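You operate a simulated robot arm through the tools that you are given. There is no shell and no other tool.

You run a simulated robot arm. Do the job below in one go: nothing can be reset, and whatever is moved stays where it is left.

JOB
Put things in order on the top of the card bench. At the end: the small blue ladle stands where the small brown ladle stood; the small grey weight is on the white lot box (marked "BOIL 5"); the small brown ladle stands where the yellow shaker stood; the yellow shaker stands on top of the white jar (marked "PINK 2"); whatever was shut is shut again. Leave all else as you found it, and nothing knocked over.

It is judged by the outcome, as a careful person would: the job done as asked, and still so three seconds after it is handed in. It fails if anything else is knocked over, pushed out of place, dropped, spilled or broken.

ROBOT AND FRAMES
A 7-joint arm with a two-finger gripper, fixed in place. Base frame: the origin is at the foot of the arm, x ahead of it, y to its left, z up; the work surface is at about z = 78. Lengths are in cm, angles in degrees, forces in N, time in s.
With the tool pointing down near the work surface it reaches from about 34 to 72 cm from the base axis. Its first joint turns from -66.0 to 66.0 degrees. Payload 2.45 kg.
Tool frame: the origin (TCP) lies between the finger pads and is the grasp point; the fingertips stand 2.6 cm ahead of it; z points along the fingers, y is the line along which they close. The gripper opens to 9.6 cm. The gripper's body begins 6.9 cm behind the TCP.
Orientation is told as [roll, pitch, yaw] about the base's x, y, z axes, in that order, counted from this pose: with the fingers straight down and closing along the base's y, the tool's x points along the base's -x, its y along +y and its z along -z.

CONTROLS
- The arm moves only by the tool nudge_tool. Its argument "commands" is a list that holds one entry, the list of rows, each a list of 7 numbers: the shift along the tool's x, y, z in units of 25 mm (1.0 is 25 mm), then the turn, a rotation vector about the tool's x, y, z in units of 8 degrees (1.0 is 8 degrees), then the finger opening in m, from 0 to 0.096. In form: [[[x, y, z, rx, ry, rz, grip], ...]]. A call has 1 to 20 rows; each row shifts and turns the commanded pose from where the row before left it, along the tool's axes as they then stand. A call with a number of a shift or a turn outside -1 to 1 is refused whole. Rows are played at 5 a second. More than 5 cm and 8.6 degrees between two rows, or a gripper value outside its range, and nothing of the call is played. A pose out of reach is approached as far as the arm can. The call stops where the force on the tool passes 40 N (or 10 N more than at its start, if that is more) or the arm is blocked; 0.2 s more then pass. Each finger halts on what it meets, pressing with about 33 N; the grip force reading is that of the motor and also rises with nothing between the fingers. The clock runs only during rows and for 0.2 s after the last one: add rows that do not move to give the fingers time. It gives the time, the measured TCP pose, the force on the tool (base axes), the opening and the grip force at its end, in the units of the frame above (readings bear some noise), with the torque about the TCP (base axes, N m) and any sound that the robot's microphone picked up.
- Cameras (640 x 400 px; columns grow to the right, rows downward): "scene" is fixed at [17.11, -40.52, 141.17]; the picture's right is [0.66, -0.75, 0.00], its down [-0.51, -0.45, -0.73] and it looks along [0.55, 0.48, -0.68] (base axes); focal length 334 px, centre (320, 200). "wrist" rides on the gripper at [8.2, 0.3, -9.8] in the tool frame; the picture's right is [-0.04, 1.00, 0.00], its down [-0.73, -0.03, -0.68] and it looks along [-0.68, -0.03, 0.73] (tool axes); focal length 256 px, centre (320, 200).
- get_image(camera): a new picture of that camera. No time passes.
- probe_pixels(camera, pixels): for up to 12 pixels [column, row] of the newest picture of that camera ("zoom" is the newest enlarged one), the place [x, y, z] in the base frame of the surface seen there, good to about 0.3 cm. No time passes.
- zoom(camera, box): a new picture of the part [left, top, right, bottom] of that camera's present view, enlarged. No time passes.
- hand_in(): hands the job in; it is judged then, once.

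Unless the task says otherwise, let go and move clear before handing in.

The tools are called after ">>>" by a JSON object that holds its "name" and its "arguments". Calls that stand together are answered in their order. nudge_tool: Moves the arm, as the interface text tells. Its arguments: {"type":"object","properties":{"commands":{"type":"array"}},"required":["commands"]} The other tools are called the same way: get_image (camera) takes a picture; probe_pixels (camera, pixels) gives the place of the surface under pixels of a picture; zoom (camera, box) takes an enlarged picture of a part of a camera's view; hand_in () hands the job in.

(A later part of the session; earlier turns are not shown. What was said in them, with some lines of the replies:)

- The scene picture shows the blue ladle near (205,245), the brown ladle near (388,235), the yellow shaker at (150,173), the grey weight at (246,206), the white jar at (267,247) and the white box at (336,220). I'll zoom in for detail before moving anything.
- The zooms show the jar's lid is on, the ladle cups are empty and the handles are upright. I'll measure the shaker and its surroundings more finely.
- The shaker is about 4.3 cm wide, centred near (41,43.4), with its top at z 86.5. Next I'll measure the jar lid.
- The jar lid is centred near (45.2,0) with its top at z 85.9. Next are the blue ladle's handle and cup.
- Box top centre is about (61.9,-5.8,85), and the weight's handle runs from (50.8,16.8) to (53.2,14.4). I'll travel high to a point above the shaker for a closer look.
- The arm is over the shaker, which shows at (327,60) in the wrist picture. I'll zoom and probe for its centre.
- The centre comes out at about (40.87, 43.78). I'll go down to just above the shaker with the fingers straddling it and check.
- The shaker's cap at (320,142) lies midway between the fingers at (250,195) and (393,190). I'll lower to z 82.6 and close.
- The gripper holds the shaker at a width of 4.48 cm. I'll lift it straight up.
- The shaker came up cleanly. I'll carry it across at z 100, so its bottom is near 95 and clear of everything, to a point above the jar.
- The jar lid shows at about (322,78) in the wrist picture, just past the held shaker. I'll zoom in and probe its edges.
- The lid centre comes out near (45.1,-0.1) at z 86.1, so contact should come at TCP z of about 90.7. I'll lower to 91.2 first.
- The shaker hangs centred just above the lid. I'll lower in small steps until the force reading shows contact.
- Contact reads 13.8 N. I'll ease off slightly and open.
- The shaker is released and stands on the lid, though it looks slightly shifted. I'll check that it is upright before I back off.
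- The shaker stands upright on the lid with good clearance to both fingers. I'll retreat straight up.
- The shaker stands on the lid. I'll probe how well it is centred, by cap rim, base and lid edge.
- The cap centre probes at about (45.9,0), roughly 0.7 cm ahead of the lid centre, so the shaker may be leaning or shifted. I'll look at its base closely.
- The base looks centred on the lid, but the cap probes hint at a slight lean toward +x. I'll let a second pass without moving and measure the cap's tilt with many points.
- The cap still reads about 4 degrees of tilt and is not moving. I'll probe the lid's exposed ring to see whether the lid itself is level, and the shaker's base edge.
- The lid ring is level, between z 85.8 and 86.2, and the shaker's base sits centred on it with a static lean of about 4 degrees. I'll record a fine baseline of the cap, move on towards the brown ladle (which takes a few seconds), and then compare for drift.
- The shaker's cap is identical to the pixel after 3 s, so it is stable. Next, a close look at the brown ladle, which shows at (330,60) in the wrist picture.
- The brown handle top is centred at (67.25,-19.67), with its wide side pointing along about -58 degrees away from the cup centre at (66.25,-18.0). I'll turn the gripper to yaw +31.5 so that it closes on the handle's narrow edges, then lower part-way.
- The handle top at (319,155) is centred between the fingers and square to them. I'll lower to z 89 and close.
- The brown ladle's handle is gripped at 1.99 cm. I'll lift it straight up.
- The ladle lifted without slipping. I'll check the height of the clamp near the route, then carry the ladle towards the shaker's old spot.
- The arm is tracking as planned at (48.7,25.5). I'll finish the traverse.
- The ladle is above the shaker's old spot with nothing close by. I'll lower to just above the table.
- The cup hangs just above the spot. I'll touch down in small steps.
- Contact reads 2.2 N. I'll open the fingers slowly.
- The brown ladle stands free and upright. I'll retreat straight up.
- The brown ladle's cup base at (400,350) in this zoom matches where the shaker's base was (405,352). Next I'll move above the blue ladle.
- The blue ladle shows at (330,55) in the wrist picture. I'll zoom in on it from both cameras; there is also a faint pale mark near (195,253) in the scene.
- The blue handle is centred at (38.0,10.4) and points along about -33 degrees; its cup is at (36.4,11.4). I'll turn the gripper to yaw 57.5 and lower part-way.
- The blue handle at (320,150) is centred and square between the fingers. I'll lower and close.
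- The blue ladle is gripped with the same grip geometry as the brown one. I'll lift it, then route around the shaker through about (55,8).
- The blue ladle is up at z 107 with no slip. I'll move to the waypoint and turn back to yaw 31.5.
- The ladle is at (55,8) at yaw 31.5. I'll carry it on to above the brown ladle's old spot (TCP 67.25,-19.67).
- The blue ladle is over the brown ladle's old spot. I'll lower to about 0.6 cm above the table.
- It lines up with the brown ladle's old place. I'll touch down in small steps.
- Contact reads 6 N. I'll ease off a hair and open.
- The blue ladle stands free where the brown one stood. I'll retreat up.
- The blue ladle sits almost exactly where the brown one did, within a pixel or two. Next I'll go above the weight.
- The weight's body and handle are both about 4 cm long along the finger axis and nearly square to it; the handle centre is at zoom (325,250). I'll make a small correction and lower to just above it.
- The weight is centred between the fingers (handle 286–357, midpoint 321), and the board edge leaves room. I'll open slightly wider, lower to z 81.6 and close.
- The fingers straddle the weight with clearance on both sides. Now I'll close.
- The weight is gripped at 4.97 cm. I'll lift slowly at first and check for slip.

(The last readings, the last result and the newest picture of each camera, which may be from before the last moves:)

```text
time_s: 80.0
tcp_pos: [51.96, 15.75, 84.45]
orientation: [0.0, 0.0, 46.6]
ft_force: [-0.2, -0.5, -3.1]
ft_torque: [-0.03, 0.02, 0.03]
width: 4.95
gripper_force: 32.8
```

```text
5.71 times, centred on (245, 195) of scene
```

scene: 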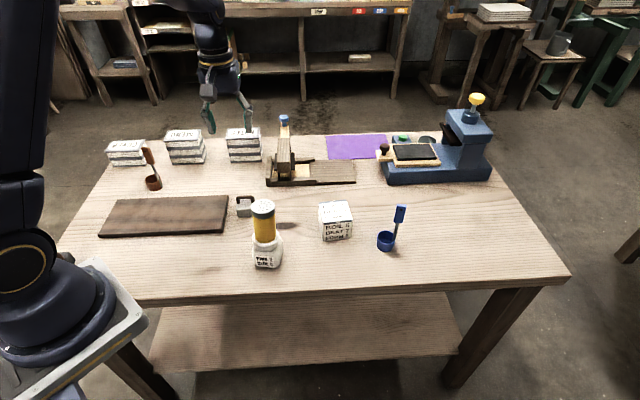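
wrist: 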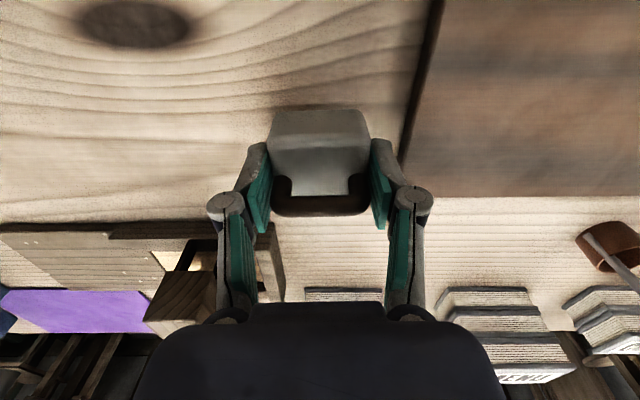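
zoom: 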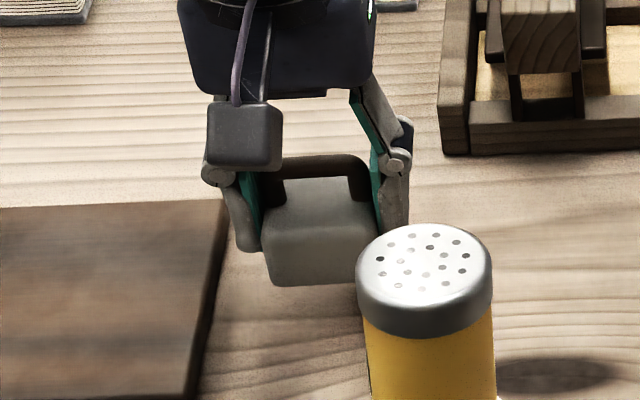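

The weight (about 3 N) is held firmly. I'll lift higher and carry it to above the lot box.

>>> {"name": "nudge_tool", "arguments": {"commands": [[[0, 0, -0.6, 0, 0, 0, 0.03], [0, 0, -1, 0, 0, 0, 0.03], [0, 0, -1, 0, 0, 0, 0.03], [0, 0, -1, 0, 0, 0, 0.03], [0, 0, -1, 0, 0, 0, 0.03], [0, 0, -1, 0, 0, 0, 0.03], [0, 0, -0.4, 0, 0, 0, 0.03], [0.2, -0.5, 0, 0, 0, 0, 0.03], [0.38, -0.95, 0, 0, 0, 0, 0.03], [0.38, -0.95, 0, 0, 0, 0, 0.03], [0.38, -0.95, 0, 0, 0, 0, 0.03], [0.38, -0.95, 0, 0, 0, 0, 0.03], [0.38, -0.95, 0, 0, 0, 0, 0.03], [0.38, -0.95, 0, 0, 0, 0, 0.03], [0.38, -0.95, 0, 0, 0, 0, 0.03], [0.38, -0.95, 0, 0, 0, 0, 0.03], [0.33, -0.7, 0, 0, 0, -0.4, 0.03], [0, 0, 0, 0, 0, 0, 0.03]]]}}

>>> {"name": "get_image", "arguments": {"camera": "wrist"}}

>>> {"name": "get_image", "arguments": {"camera": "scene"}}

```text
time_s: 83.8
tcp_pos: [62.07, -5.82, 99.79]
orientation: [0.0, 0.0, 49.8]
ft_force: [-0.5, -0.2, -2.2]
ft_torque: [0.01, 0.0, 0.0]
width: 4.96
gripper_force: 33.3
```

```text
taken
```

wrist: 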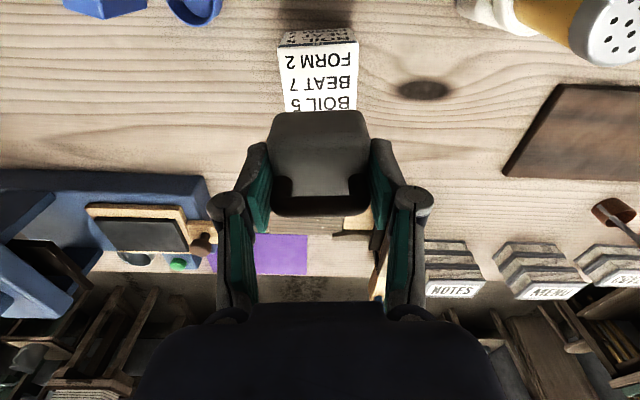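

```text
taken
```

scene: 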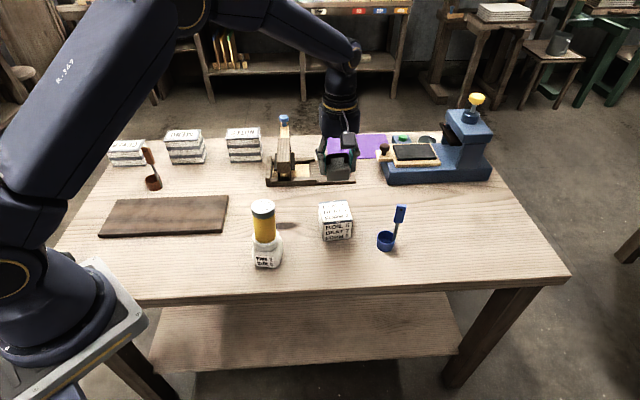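

The box top sits centred under the weight: box columns 278–358, midpoint 318, with the near edge about 3.1 cm from the TCP. I'll lower towards it.

>>> {"name": "nudge_tool", "arguments": {"commands": [[[-0.06, 0, 0.5, 0, 0, 0, 0.03], [0, 0, 0.8, 0, 0, 0, 0.03], [0, 0, 0.9, 0, 0, 0, 0.03], [0, 0, 0.9, 0, 0, 0, 0.03], [0, 0, 0.6, 0, 0, 0, 0.03], [0, 0, 0.42, 0, 0, 0, 0.03], [0, 0, 0, 0, 0, 0, 0.03]]]}}

>>> {"name": "get_image", "arguments": {"camera": "wrist"}}

>>> {"name": "zoom", "arguments": {"camera": "scene", "box": [290, 160, 390, 250]}}

```text
time_s: 85.4
tcp_pos: [61.93, -5.71, 89.28]
orientation: [-0.1, 0.1, 49.9]
ft_force: [-0.3, 0.0, -2.8]
ft_torque: [-0.01, 0.04, 0.0]
width: 4.96
gripper_force: 32.9
```

```text
taken
```

wrist: 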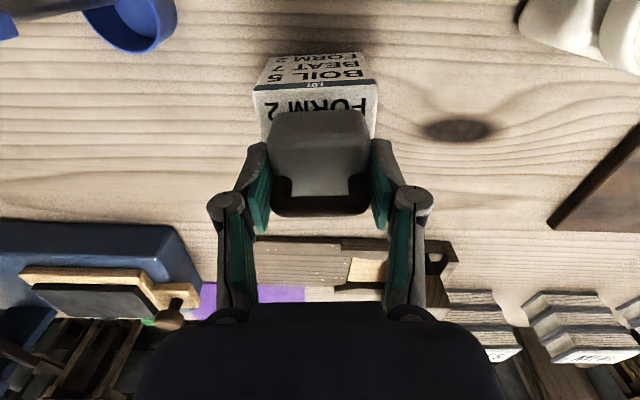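

```text
4.44 times, centred on (340, 205) of scene
```

zoom: 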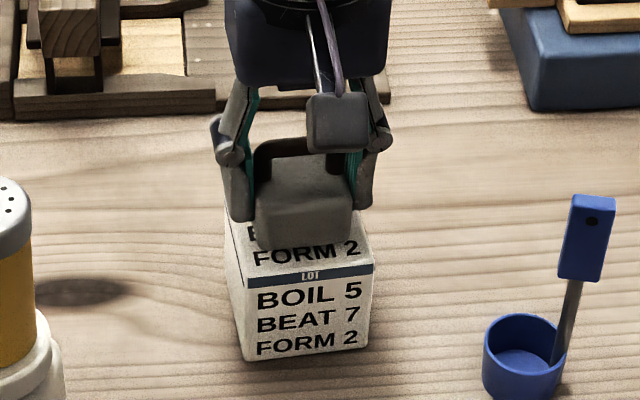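

The weight hovers centrally over the box top. I'll lower in small steps until it touches.

>>> {"name": "nudge_tool", "arguments": {"commands": [[[0, 0, 0.08, 0, 0, 0, 0.03], [0, 0, 0.06, 0, 0, 0, 0.03], [0, 0, 0, 0, 0, 0, 0.03]]]}}

```text
time_s: 86.2
tcp_pos: [62.05, -5.64, 89.06]
orientation: [0.0, -0.1, 49.9]
ft_force: [-0.4, -0.1, -1.8]
ft_torque: [-0.01, 0.01, 0.01]
width: 4.95
gripper_force: 32.9
```

>>> {"name": "nudge_tool", "arguments": {"commands": [[[0, 0, 0.04, 0, 0, 0, 0.03], [0, 0, 0, 0, 0, 0, 0.03]]]}}

```text
time_s: 86.8
tcp_pos: [62.01, -5.67, 88.79]
orientation: [-0.1, -0.1, 50.0]
ft_force: [0.9, -0.3, -2.8]
ft_torque: [-0.04, 0.04, 0.02]
width: 4.94
gripper_force: 32.9
```

>>> {"name": "nudge_tool", "arguments": {"commands": [[[0, 0, 0.04, 0, 0, 0, 0.03], [0, 0, 0, 0, 0, 0, 0.03]]]}}

```text
time_s: 87.4
tcp_pos: [62.14, -5.72, 88.89]
orientation: [0.0, 0.0, 49.8]
ft_force: [-2.2, 0.6, 4.7]
ft_torque: [0.07, 0.16, -0.01]
width: 4.96
gripper_force: 33.1
```

Contact: the force went from -2.8 to +4.7 N. I'll open slowly.

>>> {"name": "nudge_tool", "arguments": {"commands": [[[0, 0, 0, 0, 0, 0, 0.051], [0, 0, 0, 0, 0, 0, 0.055], [0, 0, 0, 0, 0, 0, 0.06], [0, 0, 0, 0, 0, 0, 0.066], [0, 0, 0, 0, 0, 0, 0.072], [0, 0, 0, 0, 0, 0, 0.072]]]}}

>>> {"name": "get_image", "arguments": {"camera": "wrist"}}

>>> {"name": "zoom", "arguments": {"camera": "scene", "box": [290, 160, 390, 250]}}

```text
time_s: 88.8
tcp_pos: [62.2, -5.59, 88.85]
orientation: [-0.1, -0.1, 49.9]
ft_force: [0.1, -0.1, 1.3]
ft_torque: [0.0, 0.01, 0.04]
width: 7.19
gripper_force: 0.0
```

```text
taken
```

wrist: 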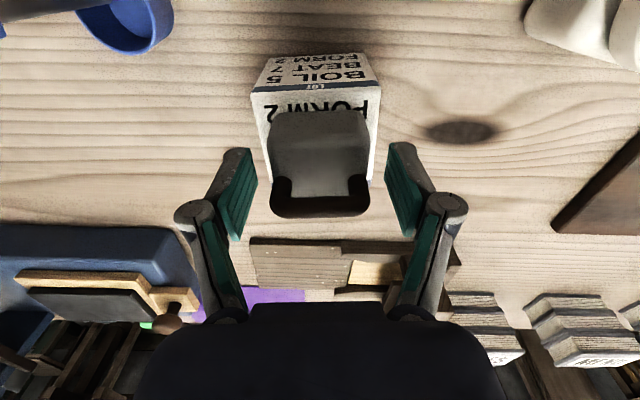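

```text
4.44 times, centred on (340, 205) of scene
```

zoom: 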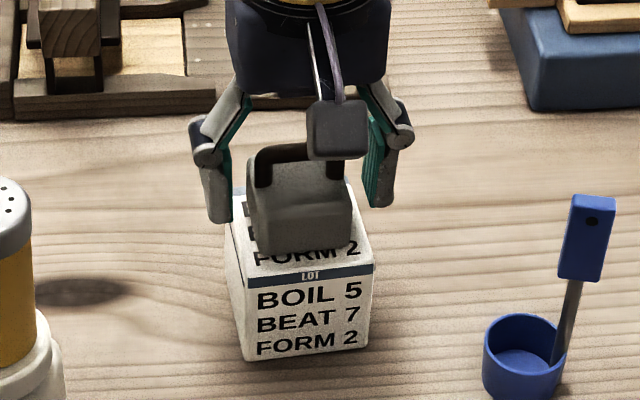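

The weight sits on the box, free of the fingers. I'll retreat straight up.

>>> {"name": "nudge_tool", "arguments": {"commands": [[[0, 0, -0.3, 0, 0, 0, 0.075], [0, 0, -0.7, 0, 0, 0, 0.075], [0, 0, -1, 0, 0, 0, 0.075], [0, 0, -1, 0, 0, 0, 0.075], [0, 0, -1, 0, 0, 0, 0.075], [0, 0, -1, 0, 0, 0, 0.075], [0, 0, -1, 0, 0, 0, 0.075], [0, 0, -0.5, 0, 0, 0, 0.075], [0, 0, 0, 0, 0, 0, 0.075]]]}}

>>> {"name": "get_image", "arguments": {"camera": "scene"}}

>>> {"name": "zoom", "arguments": {"camera": "scene", "box": [290, 180, 390, 250]}}

>>> {"name": "zoom", "arguments": {"camera": "scene", "box": [243, 192, 283, 217]}}

>>> {"name": "zoom", "arguments": {"camera": "scene", "box": [230, 195, 300, 275]}}

```text
time_s: 90.8
tcp_pos: [61.96, -5.59, 105.08]
orientation: [0.0, 0.0, 49.9]
ft_force: [0.1, 0.0, 1.2]
ft_torque: [-0.02, -0.01, 0.01]
width: 7.52
gripper_force: 0.1
```

```text
taken
```

scene: 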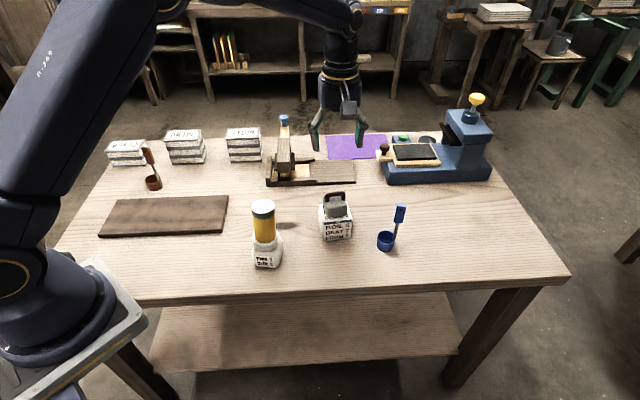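

```text
5.71 times, centred on (340, 215) of scene
```

zoom: 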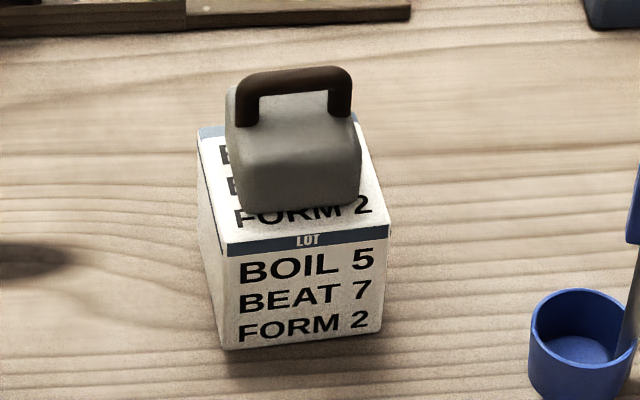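

```text
16.00 times, centred on (263, 204) of scene
```

zoom: 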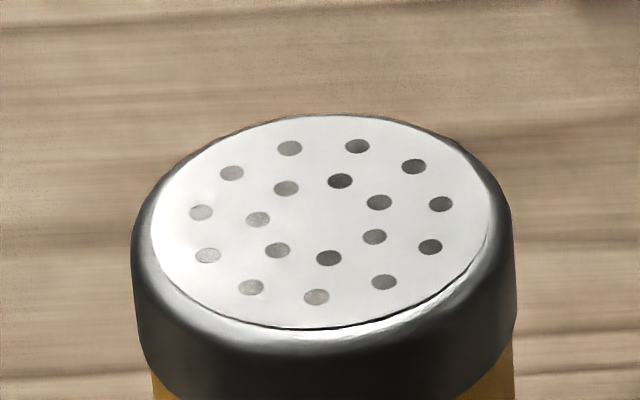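

```text
5.00 times, centred on (265, 235) of scene
```

zoom: 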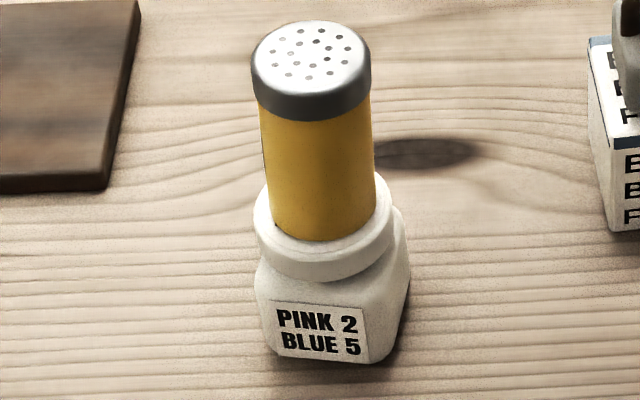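

All four items are in place, and the shaker's cap has not moved a pixel in over a minute. I'll check the weight's footing on the box from the scene and wrist views before handing in.

>>> {"name": "zoom", "arguments": {"camera": "scene", "box": [310, 185, 365, 245]}}

>>> {"name": "probe_pixels", "arguments": {"camera": "zoom", "pixels": [[225, 240], [385, 225], [215, 290], [405, 265], [175, 130], [320, 110], [300, 70], [300, 170]]}}

>>> {"name": "get_image", "arguments": {"camera": "wrist"}}

>>> {"name": "zoom", "arguments": {"camera": "wrist", "box": [260, 10, 380, 120]}}

```text
6.67 times, centred on (338, 215) of scene
```

zoom: 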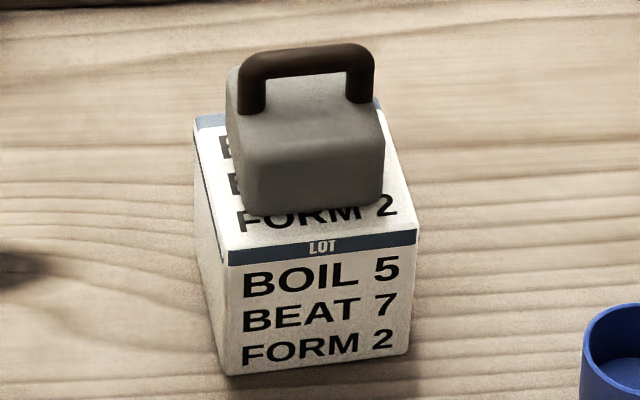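

```text
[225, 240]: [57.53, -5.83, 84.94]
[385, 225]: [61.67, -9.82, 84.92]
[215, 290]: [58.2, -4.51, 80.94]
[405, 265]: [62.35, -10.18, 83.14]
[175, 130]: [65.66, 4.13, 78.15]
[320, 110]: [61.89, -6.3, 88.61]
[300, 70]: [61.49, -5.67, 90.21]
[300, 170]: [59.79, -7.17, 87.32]
```

```text
taken
```

wrist: 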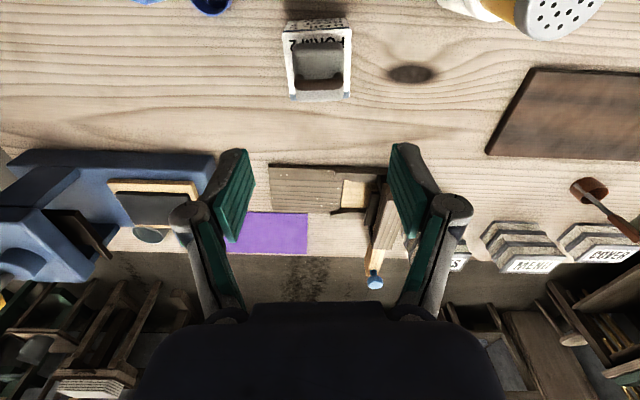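

```text
3.64 times, centred on (320, 65) of wrist
```

zoom: 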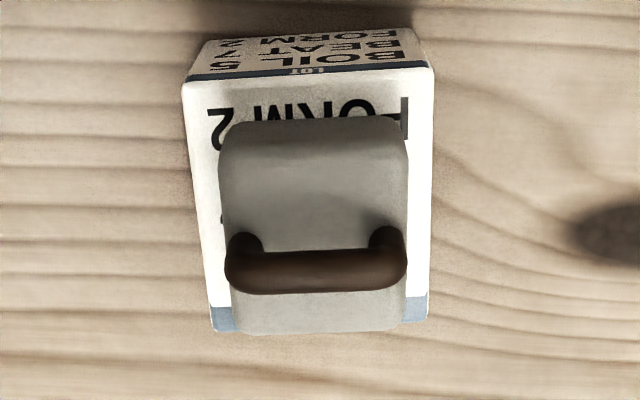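

The weight rests fully on the box top, and both ladles and the shaker stand still. The jar's lid is on, nothing else has moved, and the gripper is clear at z 105, so I'm handing in.

>>> {"name": "hand_in", "arguments": {}}

```text
The job is handed in.
```

The job is handed in, with all four items where you asked and the gripper clear of everything.

- **Yellow shaker:** it stands on top of the white "PINK 2" jar, centred on the lid. My measurements suggest it leans about 4 degrees, though it did not move at all in over a minute of watching.
- **Brown ladle:** it stands upright where the shaker stood.
- **Blue ladle:** it stands upright where the brown ladle stood, facing the same way the brown one did.
- **Grey weight:** it rests fully on top of the white "BOIL 5" lot box.

I never opened anything, and the jar's lid stayed on throughout. In the last pictures nothing else had moved or been knocked over.
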